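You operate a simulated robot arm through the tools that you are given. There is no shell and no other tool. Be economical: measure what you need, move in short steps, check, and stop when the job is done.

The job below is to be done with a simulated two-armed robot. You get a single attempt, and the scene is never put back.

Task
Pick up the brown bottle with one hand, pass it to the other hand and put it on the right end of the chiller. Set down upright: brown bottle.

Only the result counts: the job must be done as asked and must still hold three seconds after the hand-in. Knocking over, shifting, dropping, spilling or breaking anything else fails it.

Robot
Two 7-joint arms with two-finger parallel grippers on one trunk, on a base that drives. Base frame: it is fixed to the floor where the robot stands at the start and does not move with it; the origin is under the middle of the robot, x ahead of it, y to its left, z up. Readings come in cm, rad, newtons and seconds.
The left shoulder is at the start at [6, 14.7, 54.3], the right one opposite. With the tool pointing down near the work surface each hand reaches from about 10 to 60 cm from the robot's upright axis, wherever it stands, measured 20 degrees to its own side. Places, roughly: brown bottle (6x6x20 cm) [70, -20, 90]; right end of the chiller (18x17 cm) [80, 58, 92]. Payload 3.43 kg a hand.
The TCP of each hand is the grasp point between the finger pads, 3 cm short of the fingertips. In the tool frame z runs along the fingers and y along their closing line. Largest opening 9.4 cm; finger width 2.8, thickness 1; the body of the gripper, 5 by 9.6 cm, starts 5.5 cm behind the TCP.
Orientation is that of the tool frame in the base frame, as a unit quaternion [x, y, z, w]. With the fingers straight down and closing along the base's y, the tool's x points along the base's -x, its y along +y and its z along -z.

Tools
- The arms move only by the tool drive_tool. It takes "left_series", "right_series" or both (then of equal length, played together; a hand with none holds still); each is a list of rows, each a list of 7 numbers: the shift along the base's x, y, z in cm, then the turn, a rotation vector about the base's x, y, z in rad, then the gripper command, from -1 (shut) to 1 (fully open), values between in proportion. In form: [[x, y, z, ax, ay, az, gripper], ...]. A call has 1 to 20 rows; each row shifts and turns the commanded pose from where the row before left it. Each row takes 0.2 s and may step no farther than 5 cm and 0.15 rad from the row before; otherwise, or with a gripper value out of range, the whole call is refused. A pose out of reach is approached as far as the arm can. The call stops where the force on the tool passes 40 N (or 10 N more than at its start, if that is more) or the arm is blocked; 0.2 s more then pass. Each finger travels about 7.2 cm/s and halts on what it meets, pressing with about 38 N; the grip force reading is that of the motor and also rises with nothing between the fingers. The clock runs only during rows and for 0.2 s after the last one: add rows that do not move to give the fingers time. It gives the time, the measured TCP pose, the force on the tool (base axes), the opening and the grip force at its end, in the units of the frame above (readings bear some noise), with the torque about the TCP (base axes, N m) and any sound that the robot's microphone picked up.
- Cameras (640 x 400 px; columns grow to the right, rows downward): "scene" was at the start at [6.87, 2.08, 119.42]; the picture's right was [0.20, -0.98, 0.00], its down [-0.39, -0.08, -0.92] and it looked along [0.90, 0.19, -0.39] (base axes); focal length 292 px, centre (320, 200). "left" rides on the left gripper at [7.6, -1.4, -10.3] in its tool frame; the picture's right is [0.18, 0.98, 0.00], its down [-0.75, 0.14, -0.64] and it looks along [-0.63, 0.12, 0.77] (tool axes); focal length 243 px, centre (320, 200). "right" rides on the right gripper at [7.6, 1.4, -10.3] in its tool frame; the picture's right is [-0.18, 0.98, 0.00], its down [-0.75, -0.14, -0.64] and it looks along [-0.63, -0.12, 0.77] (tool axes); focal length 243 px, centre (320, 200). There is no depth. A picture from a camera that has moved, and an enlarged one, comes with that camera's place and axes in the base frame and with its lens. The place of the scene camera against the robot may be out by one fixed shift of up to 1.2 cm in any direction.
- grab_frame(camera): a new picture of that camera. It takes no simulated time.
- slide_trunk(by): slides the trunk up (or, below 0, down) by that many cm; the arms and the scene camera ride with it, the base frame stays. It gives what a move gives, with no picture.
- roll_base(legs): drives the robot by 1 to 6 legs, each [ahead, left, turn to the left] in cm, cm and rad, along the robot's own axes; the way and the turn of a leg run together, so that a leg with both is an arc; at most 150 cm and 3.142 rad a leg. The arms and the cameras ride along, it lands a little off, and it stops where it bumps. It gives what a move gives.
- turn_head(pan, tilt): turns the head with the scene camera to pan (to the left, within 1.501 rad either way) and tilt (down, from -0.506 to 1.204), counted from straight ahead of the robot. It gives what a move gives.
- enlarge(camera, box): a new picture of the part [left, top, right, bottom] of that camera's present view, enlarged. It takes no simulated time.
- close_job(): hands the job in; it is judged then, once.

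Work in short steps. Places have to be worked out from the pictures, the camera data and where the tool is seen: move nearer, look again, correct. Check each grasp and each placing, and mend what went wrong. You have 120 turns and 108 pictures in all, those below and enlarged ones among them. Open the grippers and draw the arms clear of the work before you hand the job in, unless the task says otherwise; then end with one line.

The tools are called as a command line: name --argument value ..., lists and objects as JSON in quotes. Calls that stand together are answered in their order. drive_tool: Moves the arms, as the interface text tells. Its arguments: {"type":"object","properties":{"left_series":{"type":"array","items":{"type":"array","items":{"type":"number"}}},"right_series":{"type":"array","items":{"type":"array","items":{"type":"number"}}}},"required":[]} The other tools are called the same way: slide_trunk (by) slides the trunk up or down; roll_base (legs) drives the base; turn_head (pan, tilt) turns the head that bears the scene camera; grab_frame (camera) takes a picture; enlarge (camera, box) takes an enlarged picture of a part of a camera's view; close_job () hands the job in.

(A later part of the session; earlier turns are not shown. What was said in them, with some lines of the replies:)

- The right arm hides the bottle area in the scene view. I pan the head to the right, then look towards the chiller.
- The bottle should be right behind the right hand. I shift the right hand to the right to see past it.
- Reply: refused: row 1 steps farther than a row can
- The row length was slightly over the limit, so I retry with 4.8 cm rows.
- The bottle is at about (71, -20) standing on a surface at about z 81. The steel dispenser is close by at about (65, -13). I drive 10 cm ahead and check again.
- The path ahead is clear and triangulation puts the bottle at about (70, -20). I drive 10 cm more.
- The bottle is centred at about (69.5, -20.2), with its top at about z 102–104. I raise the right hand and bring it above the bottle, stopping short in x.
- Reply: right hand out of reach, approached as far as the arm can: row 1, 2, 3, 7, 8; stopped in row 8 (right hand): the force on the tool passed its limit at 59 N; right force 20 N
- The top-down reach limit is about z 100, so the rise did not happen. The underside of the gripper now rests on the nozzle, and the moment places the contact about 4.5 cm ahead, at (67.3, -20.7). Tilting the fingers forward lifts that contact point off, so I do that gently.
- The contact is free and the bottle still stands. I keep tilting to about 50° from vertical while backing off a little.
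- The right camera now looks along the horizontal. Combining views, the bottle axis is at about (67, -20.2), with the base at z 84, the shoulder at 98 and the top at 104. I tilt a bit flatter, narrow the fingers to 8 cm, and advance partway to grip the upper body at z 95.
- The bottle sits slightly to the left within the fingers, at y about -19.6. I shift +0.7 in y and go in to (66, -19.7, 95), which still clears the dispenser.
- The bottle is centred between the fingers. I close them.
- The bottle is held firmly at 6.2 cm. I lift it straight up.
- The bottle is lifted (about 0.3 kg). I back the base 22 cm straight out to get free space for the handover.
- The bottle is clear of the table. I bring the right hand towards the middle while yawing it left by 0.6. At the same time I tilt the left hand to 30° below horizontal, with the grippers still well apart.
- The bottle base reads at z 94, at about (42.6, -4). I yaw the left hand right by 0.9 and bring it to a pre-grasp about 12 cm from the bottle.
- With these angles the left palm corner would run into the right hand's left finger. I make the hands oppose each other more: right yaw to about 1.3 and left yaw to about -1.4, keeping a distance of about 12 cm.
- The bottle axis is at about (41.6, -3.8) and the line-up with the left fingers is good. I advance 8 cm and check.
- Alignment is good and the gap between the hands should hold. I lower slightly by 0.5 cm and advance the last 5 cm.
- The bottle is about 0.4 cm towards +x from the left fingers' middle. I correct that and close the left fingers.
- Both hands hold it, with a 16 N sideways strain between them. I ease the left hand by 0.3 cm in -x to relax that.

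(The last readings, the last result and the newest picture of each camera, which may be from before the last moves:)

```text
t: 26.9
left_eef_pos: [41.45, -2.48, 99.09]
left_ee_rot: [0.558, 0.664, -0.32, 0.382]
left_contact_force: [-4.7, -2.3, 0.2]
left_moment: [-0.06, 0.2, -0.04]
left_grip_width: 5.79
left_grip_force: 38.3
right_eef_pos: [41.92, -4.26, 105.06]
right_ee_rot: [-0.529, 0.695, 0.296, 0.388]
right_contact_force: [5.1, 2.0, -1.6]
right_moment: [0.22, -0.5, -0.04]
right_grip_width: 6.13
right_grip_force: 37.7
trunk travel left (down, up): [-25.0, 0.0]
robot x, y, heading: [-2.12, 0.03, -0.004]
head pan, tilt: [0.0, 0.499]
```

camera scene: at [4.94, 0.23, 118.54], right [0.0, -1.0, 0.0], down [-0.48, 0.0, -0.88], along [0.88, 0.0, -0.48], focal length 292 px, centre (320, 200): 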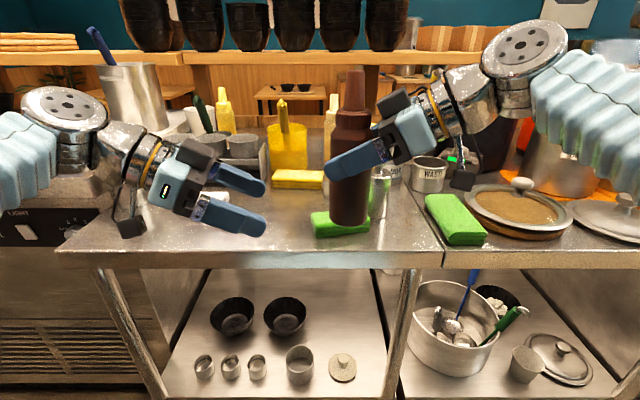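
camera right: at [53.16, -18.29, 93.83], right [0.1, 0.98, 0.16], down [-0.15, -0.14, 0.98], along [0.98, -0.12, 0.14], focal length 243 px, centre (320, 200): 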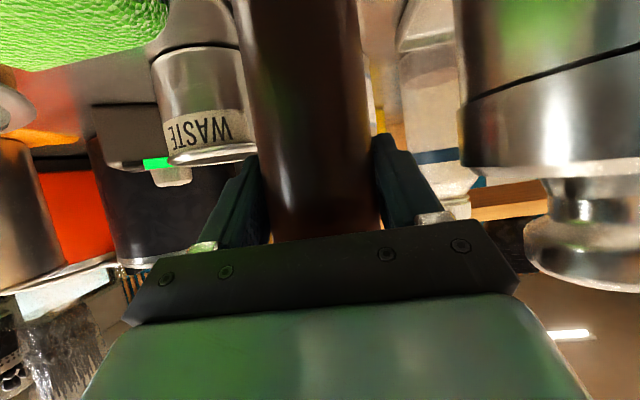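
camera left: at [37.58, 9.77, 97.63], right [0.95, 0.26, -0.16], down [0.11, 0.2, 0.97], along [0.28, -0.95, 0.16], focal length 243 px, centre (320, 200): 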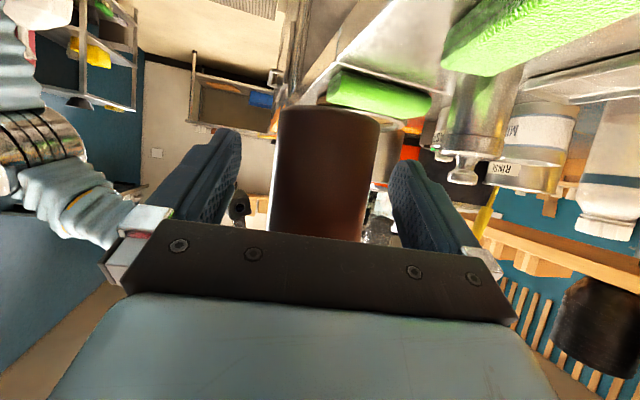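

The strain is down to 5 N. I open the right hand slowly and check before withdrawing.

drive_tool --right_series '[[0, 0, 0, 0, 0, 0, 0.4], [0, 0, 0, 0, 0, 0, 0.7], [0, 0, 0, 0, 0, 0, 1], [0, 0, 0, 0, 0, 0, 1]]'

enlarge --camera "scene" --box '[230, 80, 450, 280]'

grab_frame --camera "right"

```text
t: 27.9
left_eef_pos: [41.35, -2.56, 98.98]
left_ee_rot: [0.557, 0.664, -0.32, 0.383]
left_contact_force: [-0.1, -1.0, 0.0]
left_moment: [0.05, 0.03, -0.02]
left_grip_width: 5.77
left_grip_force: 38.1
right_eef_pos: [41.98, -4.17, 105.0]
right_ee_rot: [-0.529, 0.694, 0.297, 0.388]
right_contact_force: [-0.4, 0.1, 0.0]
right_moment: [0.0, -0.03, -0.02]
right_grip_width: 9.4
right_grip_force: 0.0
trunk travel left (down, up): [-25.0, 0.0]
robot x, y, heading: [-2.25, 0.09, -0.002]
head pan, tilt: [0.0, 0.499]
```

```text
2.00 times, centred on (340, 180) of scene
camera zoom: at [4.96, 0.22, 118.54], right [0.0, -1.0, 0.0], down [-0.48, 0.0, -0.88], along [0.88, 0.0, -0.48], focal length 584 px, centre (280, 240)
```

zoom: 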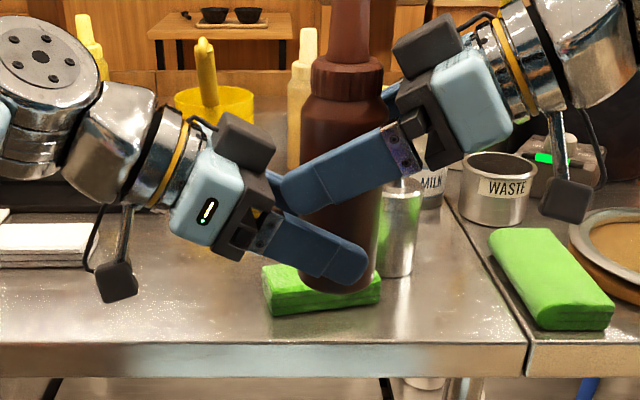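

```text
71 pictures are left
camera right: at [37.03, -16.23, 103.86], right [-0.92, 0.35, 0.16], down [0.1, -0.18, 0.98], along [0.38, 0.92, 0.14], focal length 243 px, centre (320, 200)
```

right: 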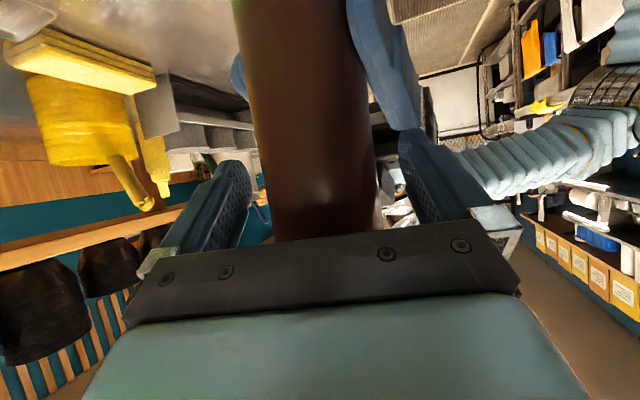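

The left hand alone holds the bottle. I withdraw the right hand back along its axis.

drive_tool --right_series '[[-0.5, -1.7, 1, 0, 0, 0, 1], [-0.7, -2.5, 1.2, 0, 0, 0, 1], [-0.7, -3.5, 0, 0, 0, 0, 1], [-0.5, -4.5, 0, 0, 0, 0, 1], [0, -4.5, 0, 0, 0, 0, 1]]'

grab_frame --camera "scene"

```text
t: 29.1
left_eef_pos: [41.28, -2.66, 99.2]
left_ee_rot: [0.558, 0.663, -0.321, 0.382]
left_contact_force: [-0.3, -0.1, -0.8]
left_moment: [0.04, 0.01, -0.01]
left_grip_width: 5.74
left_grip_force: 37.8
right_eef_pos: [39.62, -21.08, 107.21]
right_ee_rot: [-0.529, 0.694, 0.296, 0.388]
right_contact_force: [0.3, 0.5, 0.3]
right_moment: [-0.02, -0.01, 0.0]
right_grip_width: 9.41
right_grip_force: 0.1
trunk travel left (down, up): [-25.0, 0.0]
robot x, y, heading: [-1.89, -0.21, -0.005]
head pan, tilt: [0.0, 0.499]
```

```text
70 pictures are left
camera scene: at [4.95, 0.23, 118.54], right [0.0, -1.0, 0.0], down [-0.48, 0.0, -0.88], along [0.88, 0.0, -0.48], focal length 292 px, centre (320, 200)
```

scene: 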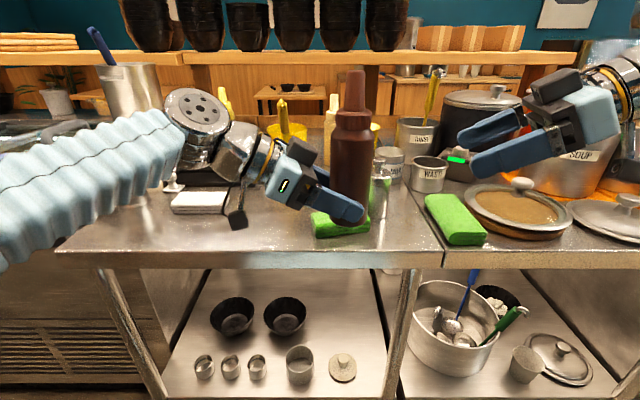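

The handover is done and the bottle hangs upright in the left hand. I swing the left hand back to point ahead, raise it, move it left, and look at the chiller.

drive_tool --left_series '[[0, 2, 0.8, 0, 0, 0.15, -1], [0, 2, 0.8, 0, 0, 0.15, -1], [0, 2, 0.8, 0, 0, 0.15, -1], [0, 2, 0.8, 0, 0, 0.15, -1], [0, 2, 0.8, 0, 0, 0.15, -1], [0, 2, 0.8, 0, 0, 0.15, -1], [0, 2, 0.8, 0, 0, 0.15, -1], [0, 2, 0.8, 0, 0, 0.15, -1]]'

turn_head --pan 0.75 --tilt 0.5

grab_frame --camera "scene"

```text
t: 30.9
left_eef_pos: [41.45, 13.49, 105.52]
left_ee_rot: [0.086, 0.862, -0.049, 0.497]
left_contact_force: [1.0, 0.0, -3.7]
left_moment: [0.01, 0.07, 0.0]
left_grip_width: 5.79
left_grip_force: 38.4
right_eef_pos: [39.63, -21.22, 107.2]
right_ee_rot: [-0.529, 0.694, 0.297, 0.388]
right_contact_force: [-0.4, 1.0, 0.2]
right_moment: [-0.01, 0.0, 0.0]
right_grip_width: 9.4
right_grip_force: 0.0
trunk travel left (down, up): [-25.0, 0.0]
robot x, y, heading: [-2.02, 0.24, -0.006]
head pan, tilt: [0.0, 0.499]
```

```text
t: 32.0
left_eef_pos: [41.46, 13.5, 105.52]
left_ee_rot: [0.087, 0.862, -0.049, 0.497]
left_contact_force: [-0.3, 1.1, -3.0]
left_moment: [0.02, 0.05, 0.02]
left_grip_width: 5.76
left_grip_force: 37.5
right_eef_pos: [39.56, -21.1, 107.15]
right_ee_rot: [-0.528, 0.695, 0.296, 0.388]
right_contact_force: [-0.8, 0.2, -0.1]
right_moment: [0.0, -0.01, 0.01]
right_grip_width: 9.39
right_grip_force: 0.0
trunk travel left (down, up): [-25.0, 0.0]
robot x, y, heading: [-1.9, 0.29, 0.004]
head pan, tilt: [0.75, 0.499]
```

```text
69 pictures are left
camera scene: at [2.52, 6.43, 118.55], right [0.68, -0.73, 0.0], down [-0.35, -0.33, -0.88], along [0.64, 0.6, -0.48], focal length 292 px, centre (320, 200)
```

scene: 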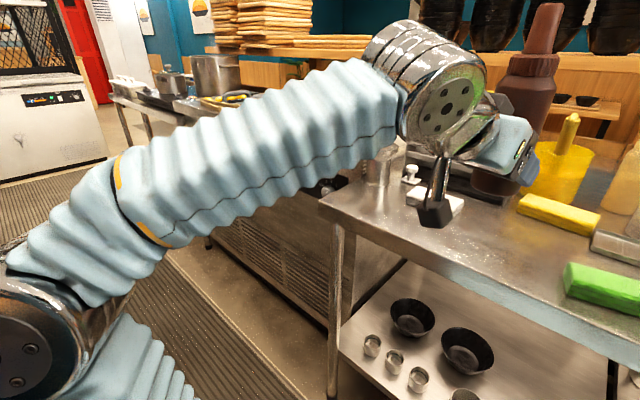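

The arm hides the chiller from here. I drive left 42 cm, well in front of the counter, and look again.

roll_base --legs '[[0, 42, 0]]'

turn_head --pan 0.0 --tilt 0.5

grab_frame --camera "scene"

```text
t: 34.6
left_eef_pos: [41.5, 55.73, 105.5]
left_ee_rot: [0.087, 0.862, -0.049, 0.497]
left_contact_force: [0.6, -0.1, -3.1]
left_moment: [0.0, 0.07, -0.01]
left_grip_width: 5.77
left_grip_force: 38.0
right_eef_pos: [39.51, 21.21, 107.24]
right_ee_rot: [-0.529, 0.695, 0.296, 0.387]
right_contact_force: [-0.3, 0.2, 0.9]
right_moment: [0.01, 0.01, 0.03]
right_grip_width: 9.4
right_grip_force: 0.0
trunk travel left (down, up): [-25.0, 0.0]
robot x, y, heading: [-2.03, 42.22, -0.005]
head pan, tilt: [0.75, 0.499]
```

```text
t: 35.7
left_eef_pos: [41.5, 55.83, 105.47]
left_ee_rot: [0.086, 0.862, -0.048, 0.497]
left_contact_force: [0.1, -0.6, -3.8]
left_moment: [0.01, 0.06, -0.02]
left_grip_width: 5.75
left_grip_force: 38.1
right_eef_pos: [39.52, 21.27, 107.18]
right_ee_rot: [-0.529, 0.695, 0.296, 0.387]
right_contact_force: [0.6, -0.3, 0.5]
right_moment: [0.04, 0.02, 0.01]
right_grip_width: 9.38
right_grip_force: 0.1
trunk travel left (down, up): [-25.0, 0.0]
robot x, y, heading: [-1.91, 42.39, -0.001]
head pan, tilt: [0.0, 0.499]
```

```text
68 pictures are left
camera scene: at [4.99, 42.51, 118.55], right [0.0, -1.0, 0.0], down [-0.48, 0.0, -0.88], along [0.88, 0.0, -0.48], focal length 292 px, centre (320, 200)
```

scene: 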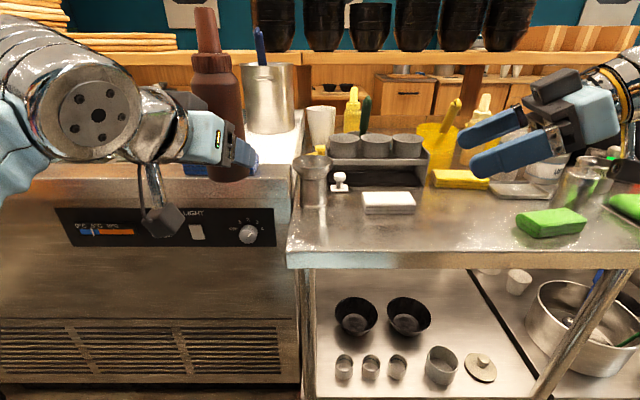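

enlarge --camera "scene" --box '[120, 40, 340, 240]'

grab_frame --camera "left"

```text
2.00 times, centred on (230, 140) of scene
camera zoom: at [4.99, 42.51, 118.55], right [0.0, -1.0, 0.0], down [-0.48, 0.0, -0.88], along [0.88, 0.0, -0.48], focal length 584 px, centre (500, 320)
```

zoom: 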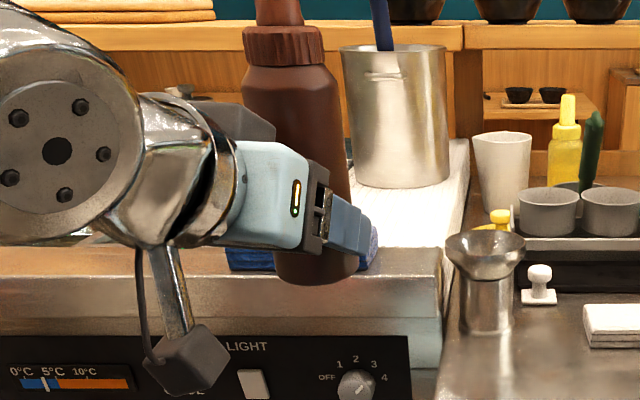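

```text
66 pictures are left
camera left: at [28.64, 56.95, 104.04], right [0.1, 0.98, -0.16], down [-0.15, 0.17, 0.97], along [0.98, -0.08, 0.16], focal length 243 px, centre (320, 200)
```

left: 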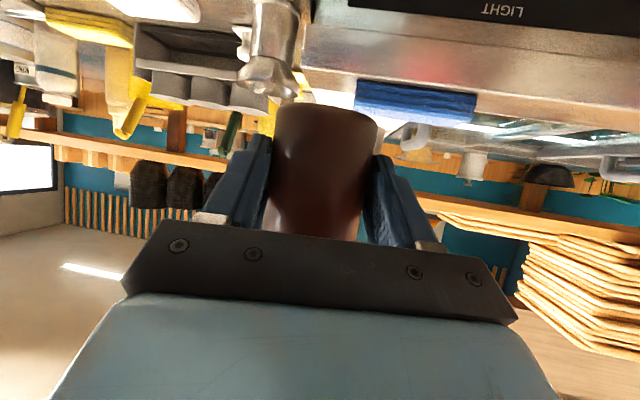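

The chiller's right-front corner is at about (70, 50). A blue sponge lies on its front, from about y 56 leftwards, and the pot is farther back. I move the bottle left out of the view and drive nearer for a clear look.

drive_tool --left_series '[[-1, 4, 0.5, 0, 0, 0.05, -1], [-1, 4, 0.5, 0, 0, 0.05, -1], [-1, 4, 0.5, 0, 0, 0.05, -1], [-1, 4, 0.5, 0, 0, 0.05, -1]]'

roll_base --legs '[[14, 0, 0]]'

turn_head --pan 0.1 --tilt 0.6

grab_frame --camera "scene"

```text
t: 36.7
left_eef_pos: [37.46, 71.83, 107.58]
left_ee_rot: [-0.001, 0.866, 0.002, 0.501]
left_contact_force: [0.6, -0.2, -3.0]
left_moment: [0.02, 0.06, -0.01]
left_grip_width: 5.75
left_grip_force: 37.9
right_eef_pos: [39.49, 21.22, 107.13]
right_ee_rot: [-0.529, 0.694, 0.296, 0.387]
right_contact_force: [0.4, -0.4, 0.3]
right_moment: [0.01, -0.01, 0.02]
right_grip_width: 9.39
right_grip_force: 0.1
trunk travel left (down, up): [-25.0, 0.0]
robot x, y, heading: [-2.12, 42.04, -0.0]
head pan, tilt: [0.0, 0.499]
```

```text
t: 38.0
left_eef_pos: [51.58, 71.91, 107.5]
left_ee_rot: [0.001, 0.866, 0.0, 0.5]
left_contact_force: [-0.1, 0.4, -2.7]
left_moment: [0.0, 0.06, -0.02]
left_grip_width: 5.75
left_grip_force: 38.0
right_eef_pos: [53.66, 21.24, 107.25]
right_ee_rot: [-0.529, 0.695, 0.296, 0.388]
right_contact_force: [0.0, 0.2, -0.7]
right_moment: [0.03, -0.04, -0.02]
right_grip_width: 9.42
right_grip_force: 0.1
trunk travel left (down, up): [-25.0, 0.0]
robot x, y, heading: [11.85, 42.21, 0.002]
head pan, tilt: [0.0, 0.499]
```

```text
t: 38.7
left_eef_pos: [51.42, 71.83, 107.36]
left_ee_rot: [0.001, 0.867, 0.0, 0.498]
left_contact_force: [0.3, -0.3, -2.9]
left_moment: [0.01, 0.08, 0.03]
left_grip_width: 5.76
left_grip_force: 37.1
right_eef_pos: [53.48, 21.22, 107.22]
right_ee_rot: [-0.528, 0.695, 0.296, 0.388]
right_contact_force: [0.0, 0.0, -0.3]
right_moment: [-0.02, 0.01, 0.03]
right_grip_width: 9.38
right_grip_force: 0.0
trunk travel left (down, up): [-25.0, 0.0]
robot x, y, heading: [11.93, 42.43, 0.0]
head pan, tilt: [0.099, 0.6]
```

```text
65 pictures are left
camera scene: at [18.72, 43.37, 117.64], right [0.1, -1.0, 0.0], down [-0.56, -0.06, -0.83], along [0.82, 0.08, -0.56], focal length 292 px, centre (320, 200)
```

scene: 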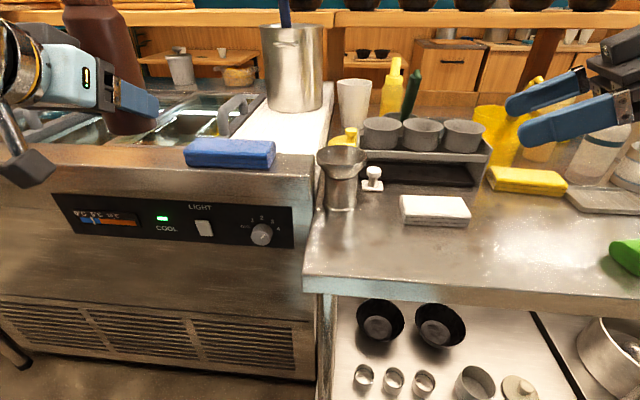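

enlarge --camera "scene" --box '[160, 40, 360, 200]'

```text
2.50 times, centred on (260, 120) of scene
camera zoom: at [18.72, 43.37, 117.64], right [0.1, -1.0, 0.0], down [-0.56, -0.06, -0.83], along [0.82, 0.08, -0.56], focal length 730 px, centre (470, 400)
```

zoom: 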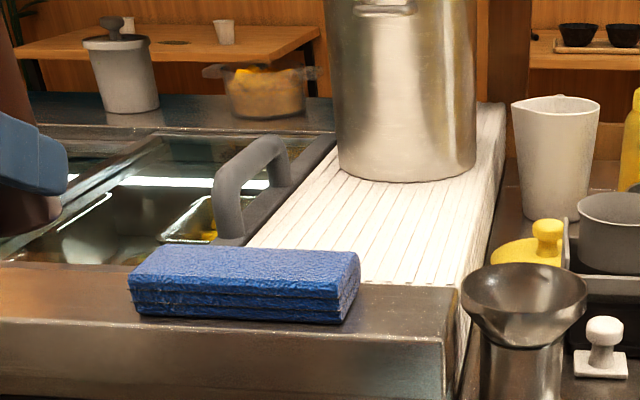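

The clear area of the chiller's right end runs from x 73 to 97 and y 50 to 68, with the sponge in front (y ≥ 57, x ≤ 72) and the steel funnel cup at about (67, 44). I aim for (80, 56.5) with a small left yaw so the camera pod passes between them. First I bring the left hand in line and pull the right hand back.

drive_tool --left_series '[[0, -3, 0, 0, 0, 0.04, -1], [0, -3.2, 0, 0, 0, 0.04, -1], [0, -3.2, 0, 0, 0, 0.04, -1], [0, -3.1, 0, 0, 0, 0.04, -1], [0, -3, 0, 0, 0, 0.04, -1]]' --right_series '[[-2.5, -1, 0, 0, 0, -0.1, 1], [-2.5, -1, 0, 0, 0, -0.1, 1], [-2.5, -1, 0, 0, 0, -0.1, 1], [-2.5, -1, 0, 0, 0, -0.1, 1], [-2.5, -1, 0, 0, 0, -0.1, 1]]'

roll_base --legs '[[16, 0, 0]]'

grab_frame --camera "scene"

grab_frame --camera "left"

```text
t: 39.9
left_eef_pos: [51.46, 56.22, 107.42]
left_ee_rot: [-0.086, 0.862, 0.05, 0.497]
left_contact_force: [-0.3, 0.5, -3.1]
left_moment: [0.0, 0.07, -0.02]
left_grip_width: 5.76
left_grip_force: 37.7
right_eef_pos: [40.85, 16.29, 107.22]
right_ee_rot: [-0.339, 0.804, 0.19, 0.45]
right_contact_force: [0.0, -0.3, 0.5]
right_moment: [0.0, -0.02, 0.0]
right_grip_width: 9.4
right_grip_force: 0.0
trunk travel left (down, up): [-25.0, 0.0]
robot x, y, heading: [12.1, 42.42, -0.0]
head pan, tilt: [0.099, 0.6]
```

```text
t: 41.3
left_eef_pos: [62.0, 56.51, 107.48]
left_ee_rot: [-0.096, 0.861, 0.057, 0.496]
left_contact_force: [-0.2, 0.0, -2.8]
left_moment: [-0.03, 0.05, -0.03]
left_grip_width: 5.75
left_grip_force: 37.8
right_eef_pos: [52.51, 16.33, 107.31]
right_ee_rot: [-0.349, 0.8, 0.195, 0.448]
right_contact_force: [0.6, 0.5, 0.8]
right_moment: [-0.02, 0.01, 0.01]
right_grip_width: 9.39
right_grip_force: 0.0
trunk travel left (down, up): [-25.0, 0.0]
robot x, y, heading: [23.03, 41.57, 0.028]
head pan, tilt: [0.099, 0.6]
stopped in leg 1: the robot was blocked; the commanded pose is now the measured one
```

```text
63 pictures are left
camera scene: at [29.57, 42.91, 117.64], right [0.12, -0.99, 0.0], down [-0.56, -0.07, -0.82], along [0.82, 0.1, -0.57], focal length 292 px, centre (320, 200)
```

scene: 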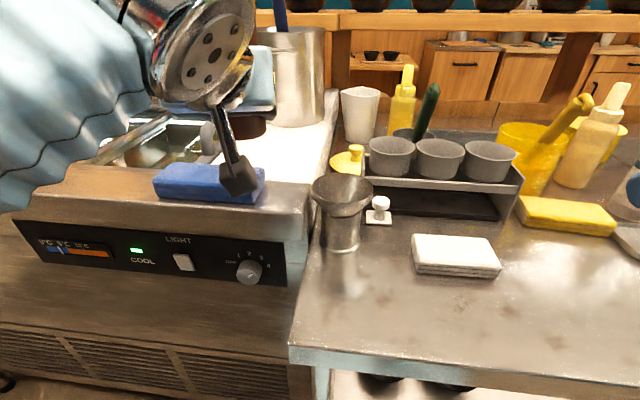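

```text
62 pictures are left
camera left: at [49.82, 52.42, 105.99], right [-0.31, 0.94, -0.16], down [-0.2, 0.1, 0.97], along [0.93, 0.33, 0.16], focal length 243 px, centre (320, 200)
```

left: 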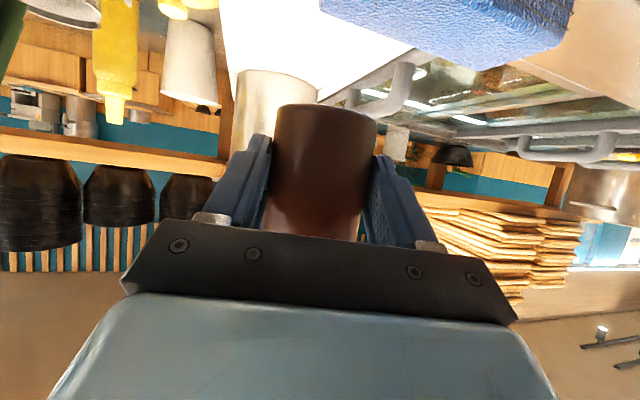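

The base touched the chiller's front and stopped; everything still stands. I back off 1 cm and reach the rest with the arm, checking as I go.

roll_base --legs '[[-1, 0, -0.028]]'

drive_tool --left_series '[[3, 0, 0, 0, 0, 0, -1], [4, 0, 0, 0, 0, 0, -1], [4, 0, 0, 0, 0, 0, -1]]'

turn_head --pan 0.3 --tilt 0.6

grab_frame --camera "scene"

grab_frame --camera "left"

```text
t: 42.1
left_eef_pos: [61.36, 55.36, 107.47]
left_ee_rot: [-0.084, 0.862, 0.049, 0.497]
left_contact_force: [0.4, -0.1, -2.9]
left_moment: [-0.01, 0.03, -0.02]
left_grip_width: 5.74
left_grip_force: 37.9
right_eef_pos: [50.59, 15.51, 107.25]
right_ee_rot: [-0.339, 0.804, 0.19, 0.45]
right_contact_force: [0.5, -0.4, -0.1]
right_moment: [-0.01, 0.01, -0.02]
right_grip_width: 9.4
right_grip_force: 0.1
trunk travel left (down, up): [-25.0, 0.0]
robot x, y, heading: [22.15, 41.68, -0.003]
head pan, tilt: [0.099, 0.6]
```

```text
t: 42.9
left_eef_pos: [72.37, 55.55, 107.45]
left_ee_rot: [-0.083, 0.862, 0.048, 0.498]
left_contact_force: [0.1, -0.5, -3.6]
left_moment: [-0.02, 0.05, -0.02]
left_grip_width: 5.76
left_grip_force: 37.7
right_eef_pos: [50.67, 15.48, 107.27]
right_ee_rot: [-0.339, 0.804, 0.19, 0.45]
right_contact_force: [-0.9, 0.5, 0.1]
right_moment: [0.01, -0.03, -0.04]
right_grip_width: 9.4
right_grip_force: 0.1
trunk travel left (down, up): [-25.0, 0.0]
robot x, y, heading: [21.73, 41.37, 0.002]
head pan, tilt: [0.099, 0.6]
```

```text
t: 43.6
left_eef_pos: [72.47, 55.57, 107.36]
left_ee_rot: [-0.083, 0.862, 0.049, 0.498]
left_contact_force: [-0.5, -0.4, -3.7]
left_moment: [0.0, 0.07, 0.0]
left_grip_width: 5.76
left_grip_force: 37.9
right_eef_pos: [50.76, 15.47, 107.23]
right_ee_rot: [-0.338, 0.804, 0.19, 0.451]
right_contact_force: [0.2, 0.1, 0.0]
right_moment: [0.01, 0.0, -0.01]
right_grip_width: 9.42
right_grip_force: 0.0
trunk travel left (down, up): [-25.0, 0.0]
robot x, y, heading: [21.92, 41.91, -0.006]
head pan, tilt: [0.3, 0.6]
```

```text
61 pictures are left
camera scene: at [28.25, 44.47, 117.64], right [0.29, -0.96, 0.0], down [-0.54, -0.16, -0.82], along [0.79, 0.24, -0.57], focal length 292 px, centre (320, 200)
```

scene: 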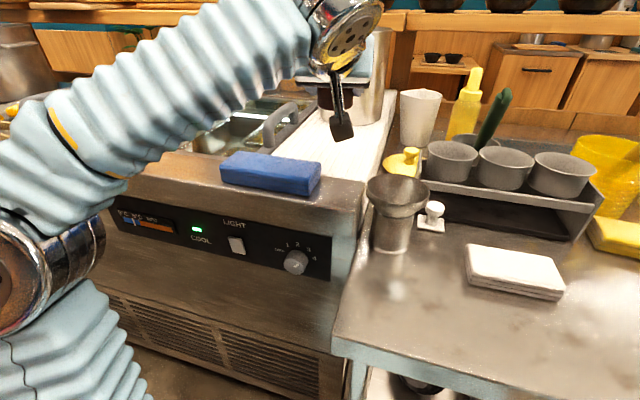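

```text
60 pictures are left
camera left: at [60.12, 51.77, 105.98], right [-0.28, 0.95, -0.16], down [-0.2, 0.1, 0.97], along [0.94, 0.3, 0.16], focal length 243 px, centre (320, 200)
```

left: 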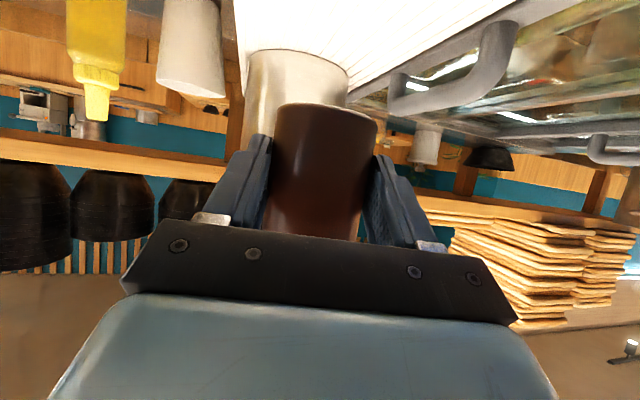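

The positions are consistent: sponge at y ≥ 56.3 and camera pod at y about 52. I move 4.5 cm ahead, then lower to z 99.

drive_tool --left_series '[[2.5, 0.1, 0, 0, 0, 0, -1], [2.5, 0.1, 0, 0, 0, 0, -1], [0, 0, -3, 0, 0, 0, -1], [0, 0, -3, 0, 0, 0, -1], [0, 0, -2, 0, 0, 0, -1]]'

enlarge --camera "scene" --box '[240, 40, 460, 240]'

grab_frame --camera "left"

```text
t: 44.8
left_eef_pos: [77.35, 55.57, 99.55]
left_ee_rot: [-0.084, 0.862, 0.049, 0.498]
left_contact_force: [0.3, -0.4, -3.7]
left_moment: [0.0, 0.05, -0.05]
left_grip_width: 5.74
left_grip_force: 37.9
right_eef_pos: [50.75, 15.48, 107.19]
right_ee_rot: [-0.34, 0.804, 0.19, 0.45]
right_contact_force: [-0.5, -0.6, 0.3]
right_moment: [-0.01, 0.0, 0.03]
right_grip_width: 9.4
right_grip_force: 0.1
trunk travel left (down, up): [-25.0, 0.0]
robot x, y, heading: [21.82, 41.69, -0.002]
head pan, tilt: [0.3, 0.6]
```

```text
2.00 times, centred on (350, 140) of scene
camera zoom: at [28.25, 44.48, 117.64], right [0.29, -0.96, 0.0], down [-0.54, -0.16, -0.82], along [0.79, 0.24, -0.57], focal length 584 px, centre (260, 320)
```

zoom: 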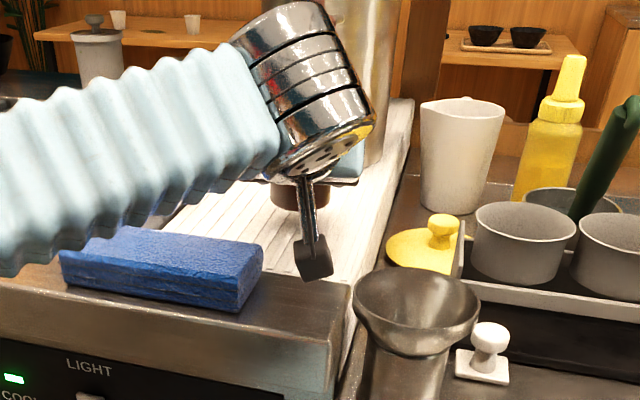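

```text
58 pictures are left
camera left: at [65.08, 51.86, 97.99], right [-0.28, 0.95, -0.16], down [-0.2, 0.1, 0.97], along [0.94, 0.3, 0.16], focal length 243 px, centre (320, 200)
```

left: 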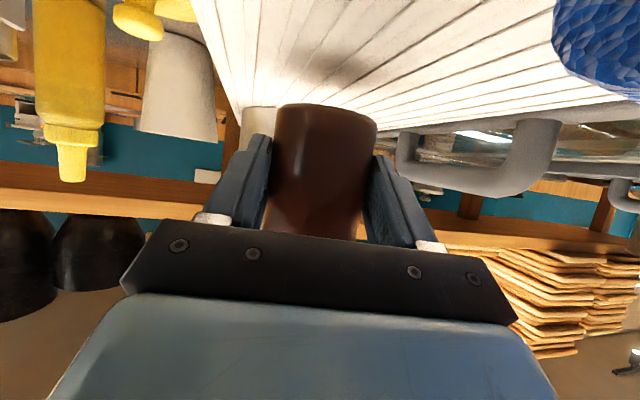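

The bottle base is about 2.5 cm above the slats, and the pod clears the sponge and the cup. I check the forearm height over the sponge with a wider view before the final lowering.

turn_head --pan 0.6 --tilt 0.8

grab_frame --camera "scene"

```text
t: 45.6
left_eef_pos: [77.37, 55.68, 99.48]
left_ee_rot: [-0.083, 0.862, 0.049, 0.498]
left_contact_force: [-0.3, -1.1, -2.5]
left_moment: [-0.04, 0.06, -0.01]
left_grip_width: 5.72
left_grip_force: 38.0
right_eef_pos: [50.8, 15.49, 107.23]
right_ee_rot: [-0.339, 0.804, 0.19, 0.45]
right_contact_force: [-0.2, 0.1, -0.1]
right_moment: [-0.02, 0.01, 0.0]
right_grip_width: 9.38
right_grip_force: 0.1
trunk travel left (down, up): [-25.0, 0.0]
robot x, y, heading: [21.86, 41.81, -0.003]
head pan, tilt: [0.6, 0.799]
```

```text
57 pictures are left
camera scene: at [26.47, 46.43, 115.95], right [0.56, -0.83, 0.0], down [-0.59, -0.4, -0.7], along [0.58, 0.39, -0.72], focal length 292 px, centre (320, 200)
```

scene: 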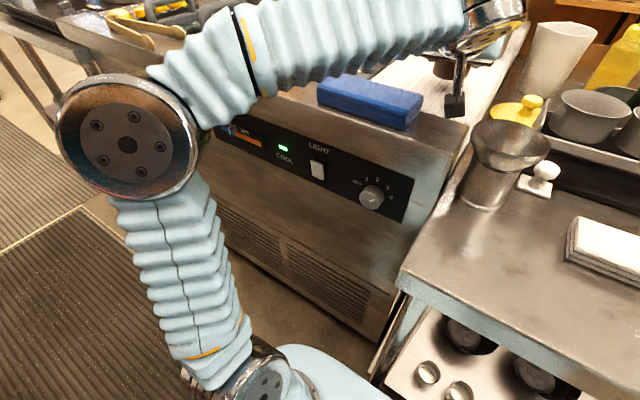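

The forearm passes about 6 cm above the sponge, so there is room. I lower in small steps and watch the vertical force.

drive_tool --left_series '[[0, 0, -0.7, 0, 0, 0, -1], [0, 0, -0.6, 0, 0, 0, -1], [0, 0, -0.4, 0, 0, 0, -1]]'

grab_frame --camera "left"

```text
t: 46.4
left_eef_pos: [77.29, 55.58, 97.76]
left_ee_rot: [-0.084, 0.862, 0.049, 0.498]
left_contact_force: [1.2, -0.1, -3.1]
left_moment: [-0.01, 0.03, 0.01]
left_grip_width: 5.78
left_grip_force: 37.7
right_eef_pos: [50.7, 15.47, 107.14]
right_ee_rot: [-0.339, 0.804, 0.19, 0.451]
right_contact_force: [0.0, 0.0, 0.5]
right_moment: [0.01, 0.0, -0.02]
right_grip_width: 9.39
right_grip_force: 0.1
trunk travel left (down, up): [-25.0, 0.0]
robot x, y, heading: [22.0, 41.75, -0.006]
head pan, tilt: [0.6, 0.799]
```

```text
56 pictures are left
camera left: at [65.07, 51.87, 96.33], right [-0.28, 0.95, -0.16], down [-0.2, 0.1, 0.97], along [0.94, 0.3, 0.16], focal length 243 px, centre (320, 200)
```

left: 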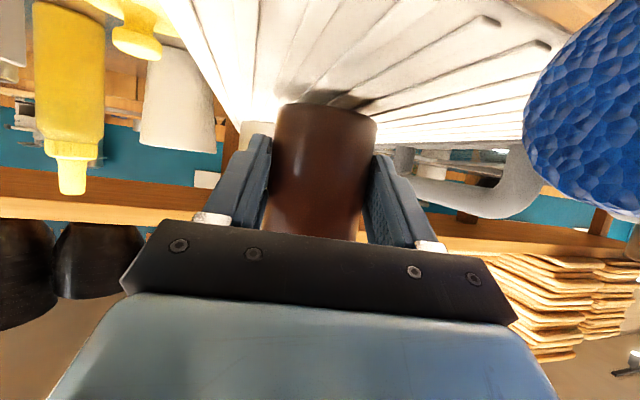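

Not in contact yet; the shadow is close. I continue with 0.3 cm steps.

drive_tool --left_series '[[0, 0, -0.3, 0, 0, 0, -1], [0, 0, -0.3, 0, 0, 0, -1], [0, 0, 0, 0, 0, 0, -1]]'

```text
t: 47.2
left_eef_pos: [77.4, 55.73, 97.1]
left_ee_rot: [-0.084, 0.862, 0.049, 0.497]
left_contact_force: [-0.9, 1.3, -3.3]
left_moment: [-0.02, 0.08, -0.02]
left_grip_width: 5.76
left_grip_force: 38.1
right_eef_pos: [50.81, 15.52, 107.29]
right_ee_rot: [-0.339, 0.804, 0.19, 0.45]
right_contact_force: [-0.2, -0.7, -0.4]
right_moment: [0.02, 0.01, 0.01]
right_grip_width: 9.42
right_grip_force: 0.1
trunk travel left (down, up): [-25.0, 0.0]
robot x, y, heading: [22.1, 41.99, -0.0]
head pan, tilt: [0.6, 0.799]
```

Still no contact. I take two more small steps.

drive_tool --left_series '[[0, 0, -0.25, 0, 0, 0, -1], [0, 0, -0.25, 0, 0, 0, -1]]'

grab_frame --camera "left"

```text
t: 47.8
left_eef_pos: [77.39, 55.8, 97.14]
left_ee_rot: [-0.083, 0.86, 0.049, 0.501]
left_contact_force: [6.5, 3.5, 19.4]
left_moment: [0.36, -0.41, -0.1]
left_grip_width: 5.74
left_grip_force: 38.1
right_eef_pos: [50.51, 15.46, 107.33]
right_ee_rot: [-0.339, 0.804, 0.19, 0.45]
right_contact_force: [0.5, -0.3, 0.2]
right_moment: [0.0, 0.01, 0.0]
right_grip_width: 9.4
right_grip_force: 0.0
trunk travel left (down, up): [-25.0, 0.0]
robot x, y, heading: [22.25, 41.64, -0.004]
head pan, tilt: [0.6, 0.799]
```

```text
55 pictures are left
camera left: at [65.04, 51.89, 95.49], right [-0.28, 0.95, -0.16], down [-0.21, 0.1, 0.97], along [0.94, 0.3, 0.17], focal length 243 px, centre (320, 200)
```

left: 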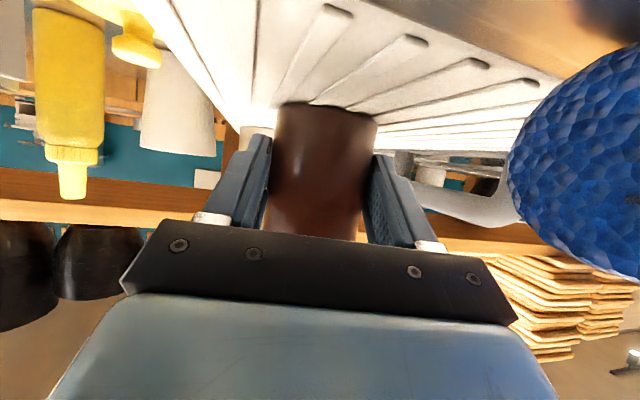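

Contact: 19 N upward, near the bottle axis, so the base is on the slats. I ease 0.2 cm to take off the pressure.

drive_tool --left_series '[[0, 0, 0.2, 0, 0, 0, -1], [0, 0, 0, 0, 0, 0, -1]]'

```text
t: 48.4
left_eef_pos: [77.3, 55.65, 96.98]
left_ee_rot: [-0.084, 0.862, 0.049, 0.498]
left_contact_force: [1.2, 1.5, 14.8]
left_moment: [-0.04, -0.49, 0.03]
left_grip_width: 5.73
left_grip_force: 37.6
right_eef_pos: [50.62, 15.53, 107.22]
right_ee_rot: [-0.338, 0.804, 0.189, 0.452]
right_contact_force: [-1.0, 0.5, 0.5]
right_moment: [0.02, 0.0, 0.0]
right_grip_width: 9.41
right_grip_force: 0.0
trunk travel left (down, up): [-25.0, 0.0]
robot x, y, heading: [21.94, 41.86, -0.004]
head pan, tilt: [0.6, 0.799]
```

The force is still 15 N, a bit towards the front edge. I ease 0.15 cm more, then open the left hand slowly.

drive_tool --left_series '[[0, 0, 0.15, 0, 0, 0, -1], [0, 0, 0, 0, 0, 0, 0.3], [0, 0, 0, 0, 0, 0, 0.5], [0, 0, 0, 0, 0, 0, 0.8], [0, 0, 0, 0, 0, 0, 1], [0, 0, 0, 0, 0, 0, 1]]'

grab_frame --camera "left"

turn_head --pan 0.3 --tilt 0.5

grab_frame --camera "scene"

```text
t: 49.8
left_eef_pos: [77.41, 55.66, 97.04]
left_ee_rot: [-0.085, 0.862, 0.05, 0.497]
left_contact_force: [0.0, 0.8, -0.3]
left_moment: [-0.02, -0.02, 0.04]
left_grip_width: 9.41
left_grip_force: 0.0
right_eef_pos: [50.67, 15.47, 107.24]
right_ee_rot: [-0.339, 0.804, 0.19, 0.45]
right_contact_force: [-0.5, -0.2, 0.1]
right_moment: [-0.04, 0.01, 0.02]
right_grip_width: 9.39
right_grip_force: 0.1
trunk travel left (down, up): [-25.0, 0.0]
robot x, y, heading: [21.79, 41.92, -0.006]
head pan, tilt: [0.6, 0.799]
```

```text
54 pictures are left
camera left: at [65.09, 51.87, 95.59], right [-0.28, 0.95, -0.16], down [-0.2, 0.1, 0.97], along [0.94, 0.3, 0.16], focal length 243 px, centre (320, 200)
```

left: 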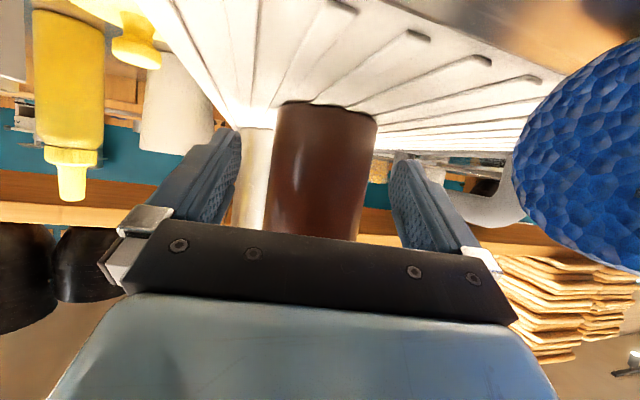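

```text
t: 50.6
left_eef_pos: [77.35, 55.74, 96.94]
left_ee_rot: [-0.083, 0.862, 0.049, 0.497]
left_contact_force: [-1.1, -0.5, -0.1]
left_moment: [-0.01, 0.01, 0.01]
left_grip_width: 9.41
left_grip_force: 0.1
right_eef_pos: [50.73, 15.48, 107.24]
right_ee_rot: [-0.339, 0.804, 0.19, 0.45]
right_contact_force: [-0.9, -0.1, 0.7]
right_moment: [0.03, 0.0, 0.03]
right_grip_width: 9.38
right_grip_force: 0.1
trunk travel left (down, up): [-25.0, 0.0]
robot x, y, heading: [21.57, 41.71, -0.002]
head pan, tilt: [0.3, 0.499]
```

```text
53 pictures are left
camera scene: at [28.47, 44.56, 118.54], right [0.29, -0.96, 0.0], down [-0.46, -0.14, -0.88], along [0.84, 0.26, -0.48], focal length 292 px, centre (320, 200)
```

scene: 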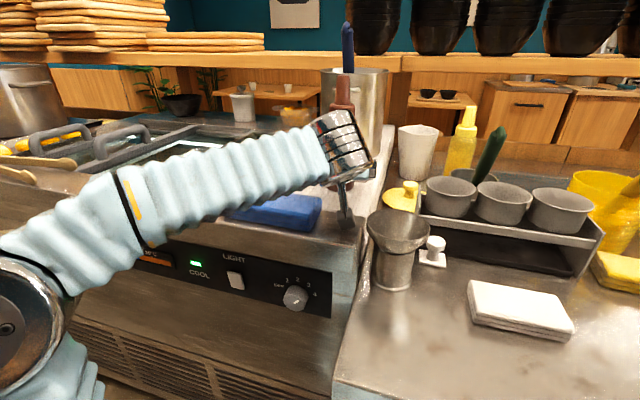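

The bottle stands free. I withdraw the left hand back and up along its axis.

drive_tool --left_series '[[-1, -0.19, 0.58, 0, 0, 0, 1], [-2, -0.38, 1.16, 0, 0, 0, 1], [-2.5, -0.4, 1.4, 0, 0, 0, 1], [-3, -0.3, 1.8, 0, 0, 0, 1], [-4, 0, 1.8, 0, 0, 0, 1], [-4, 0, 1.5, 0, 0, 0, 1]]'

grab_frame --camera "scene"

grab_frame --camera "left"

```text
t: 52.0
left_eef_pos: [60.72, 54.34, 105.3]
left_ee_rot: [-0.084, 0.863, 0.05, 0.496]
left_contact_force: [0.1, -0.1, 0.7]
left_moment: [0.03, 0.01, 0.0]
left_grip_width: 9.39
left_grip_force: 0.1
right_eef_pos: [50.72, 15.44, 107.2]
right_ee_rot: [-0.339, 0.804, 0.19, 0.45]
right_contact_force: [-0.3, -0.1, 0.3]
right_moment: [-0.01, 0.03, 0.01]
right_grip_width: 9.4
right_grip_force: 0.0
trunk travel left (down, up): [-25.0, 0.0]
robot x, y, heading: [22.11, 41.87, 0.001]
head pan, tilt: [0.3, 0.499]
```

```text
52 pictures are left
camera scene: at [28.49, 44.55, 118.55], right [0.29, -0.96, 0.0], down [-0.46, -0.14, -0.88], along [0.84, 0.26, -0.48], focal length 292 px, centre (320, 200)
```

scene: 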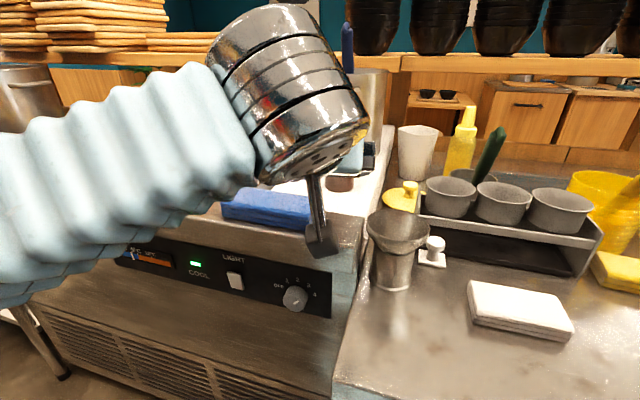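

```text
51 pictures are left
camera left: at [48.53, 50.6, 103.81], right [-0.28, 0.95, -0.16], down [-0.2, 0.1, 0.97], along [0.94, 0.3, 0.16], focal length 243 px, centre (320, 200)
```

left: 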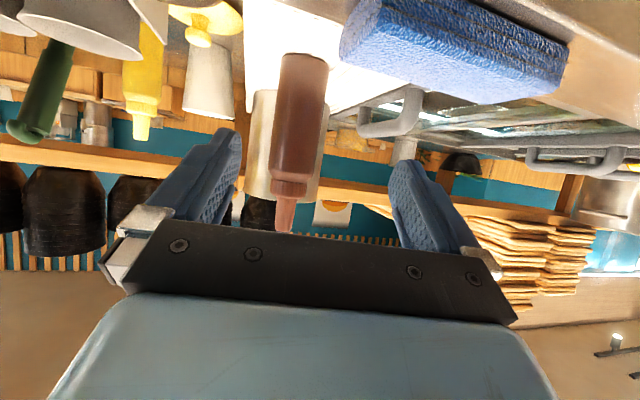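

The bottle stands upright. I back the base away 15 cm to draw both arms clear, then verify.

roll_base --legs '[[-18, 0, 0]]'

drive_tool --left_series '[[-2, 4, 0, 0, 0, 0, 1], [-2, 4, 0, 0, 0, 0, 1], [-2, 4, 0, 0, 0, 0, 1], [-2, 4, 0, 0, 0, 0, 1]]'

turn_head --pan 0.1 --tilt 0.45

grab_frame --camera "scene"

enlarge --camera "scene" --box '[180, 60, 380, 220]'

```text
t: 53.5
left_eef_pos: [42.69, 54.42, 105.29]
left_ee_rot: [-0.083, 0.862, 0.049, 0.497]
left_contact_force: [0.4, 0.2, 0.8]
left_moment: [-0.01, 0.05, 0.04]
left_grip_width: 9.4
left_grip_force: 0.1
right_eef_pos: [32.58, 15.72, 107.23]
right_ee_rot: [-0.339, 0.804, 0.19, 0.451]
right_contact_force: [0.0, 0.1, -0.5]
right_moment: [-0.01, -0.01, 0.03]
right_grip_width: 9.38
right_grip_force: 0.1
trunk travel left (down, up): [-25.0, 0.0]
robot x, y, heading: [3.77, 41.76, -0.003]
head pan, tilt: [0.3, 0.499]
```

```text
t: 54.5
left_eef_pos: [34.7, 70.45, 105.17]
left_ee_rot: [-0.083, 0.862, 0.048, 0.497]
left_contact_force: [0.9, -0.2, 0.3]
left_moment: [0.01, 0.03, 0.03]
left_grip_width: 9.4
left_grip_force: 0.1
right_eef_pos: [32.71, 15.58, 107.3]
right_ee_rot: [-0.339, 0.804, 0.189, 0.45]
right_contact_force: [0.9, -0.7, 0.9]
right_moment: [-0.02, 0.02, 0.03]
right_grip_width: 9.38
right_grip_force: 0.2
trunk travel left (down, up): [-25.0, 0.0]
robot x, y, heading: [3.84, 41.72, -0.006]
head pan, tilt: [0.3, 0.499]
```

```text
t: 55.3
left_eef_pos: [34.76, 70.51, 105.13]
left_ee_rot: [-0.084, 0.862, 0.049, 0.498]
left_contact_force: [0.1, -0.4, 0.3]
left_moment: [0.0, 0.01, -0.02]
left_grip_width: 9.42
left_grip_force: 0.0
right_eef_pos: [32.55, 15.65, 107.29]
right_ee_rot: [-0.339, 0.804, 0.19, 0.45]
right_contact_force: [-0.7, 0.4, -0.6]
right_moment: [-0.01, -0.03, -0.03]
right_grip_width: 9.41
right_grip_force: 0.1
trunk travel left (down, up): [-25.0, 0.0]
robot x, y, heading: [3.85, 41.63, -0.004]
head pan, tilt: [0.099, 0.45]
```

```text
50 pictures are left
camera scene: at [10.81, 42.85, 118.99], right [0.1, -1.0, 0.0], down [-0.43, -0.04, -0.9], along [0.9, 0.09, -0.44], focal length 292 px, centre (320, 200)
```

scene: 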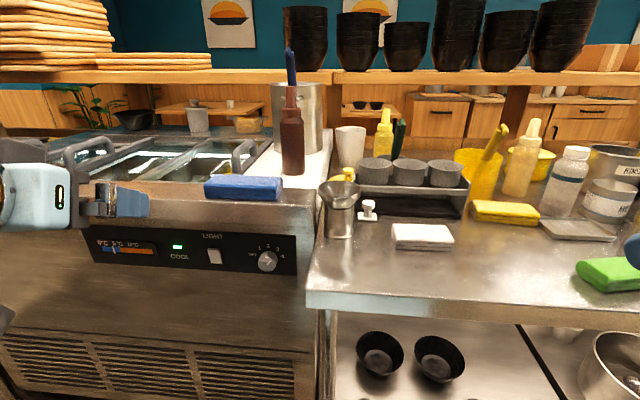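

```text
2.50 times, centred on (280, 140) of scene
camera zoom: at [10.81, 42.85, 118.99], right [0.1, -1.0, 0.0], down [-0.43, -0.04, -0.9], along [0.9, 0.09, -0.44], focal length 730 px, centre (420, 350)
```

zoom: 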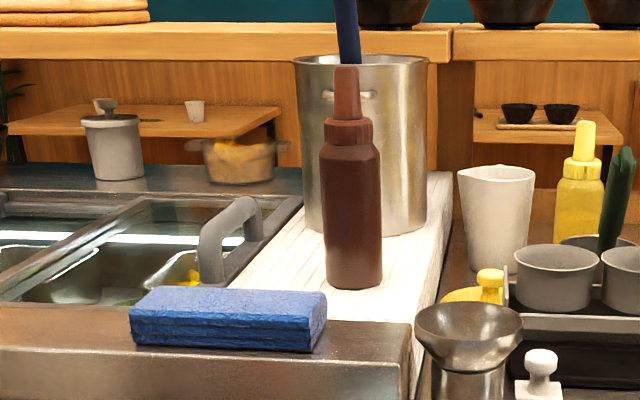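

The brown bottle stands upright on the chiller's right end at about (80, 56), nothing else has moved, and both hands are open and clear. I hand the job in.

close_job

```text
The job is handed in.
```

The right hand picked up the brown bottle and passed it to the left, which set it upright on the right end of the chiller. Nothing else was knocked over or visibly moved, though the right gripper briefly pressed on the nozzle and the base bumped the chiller front on the way.
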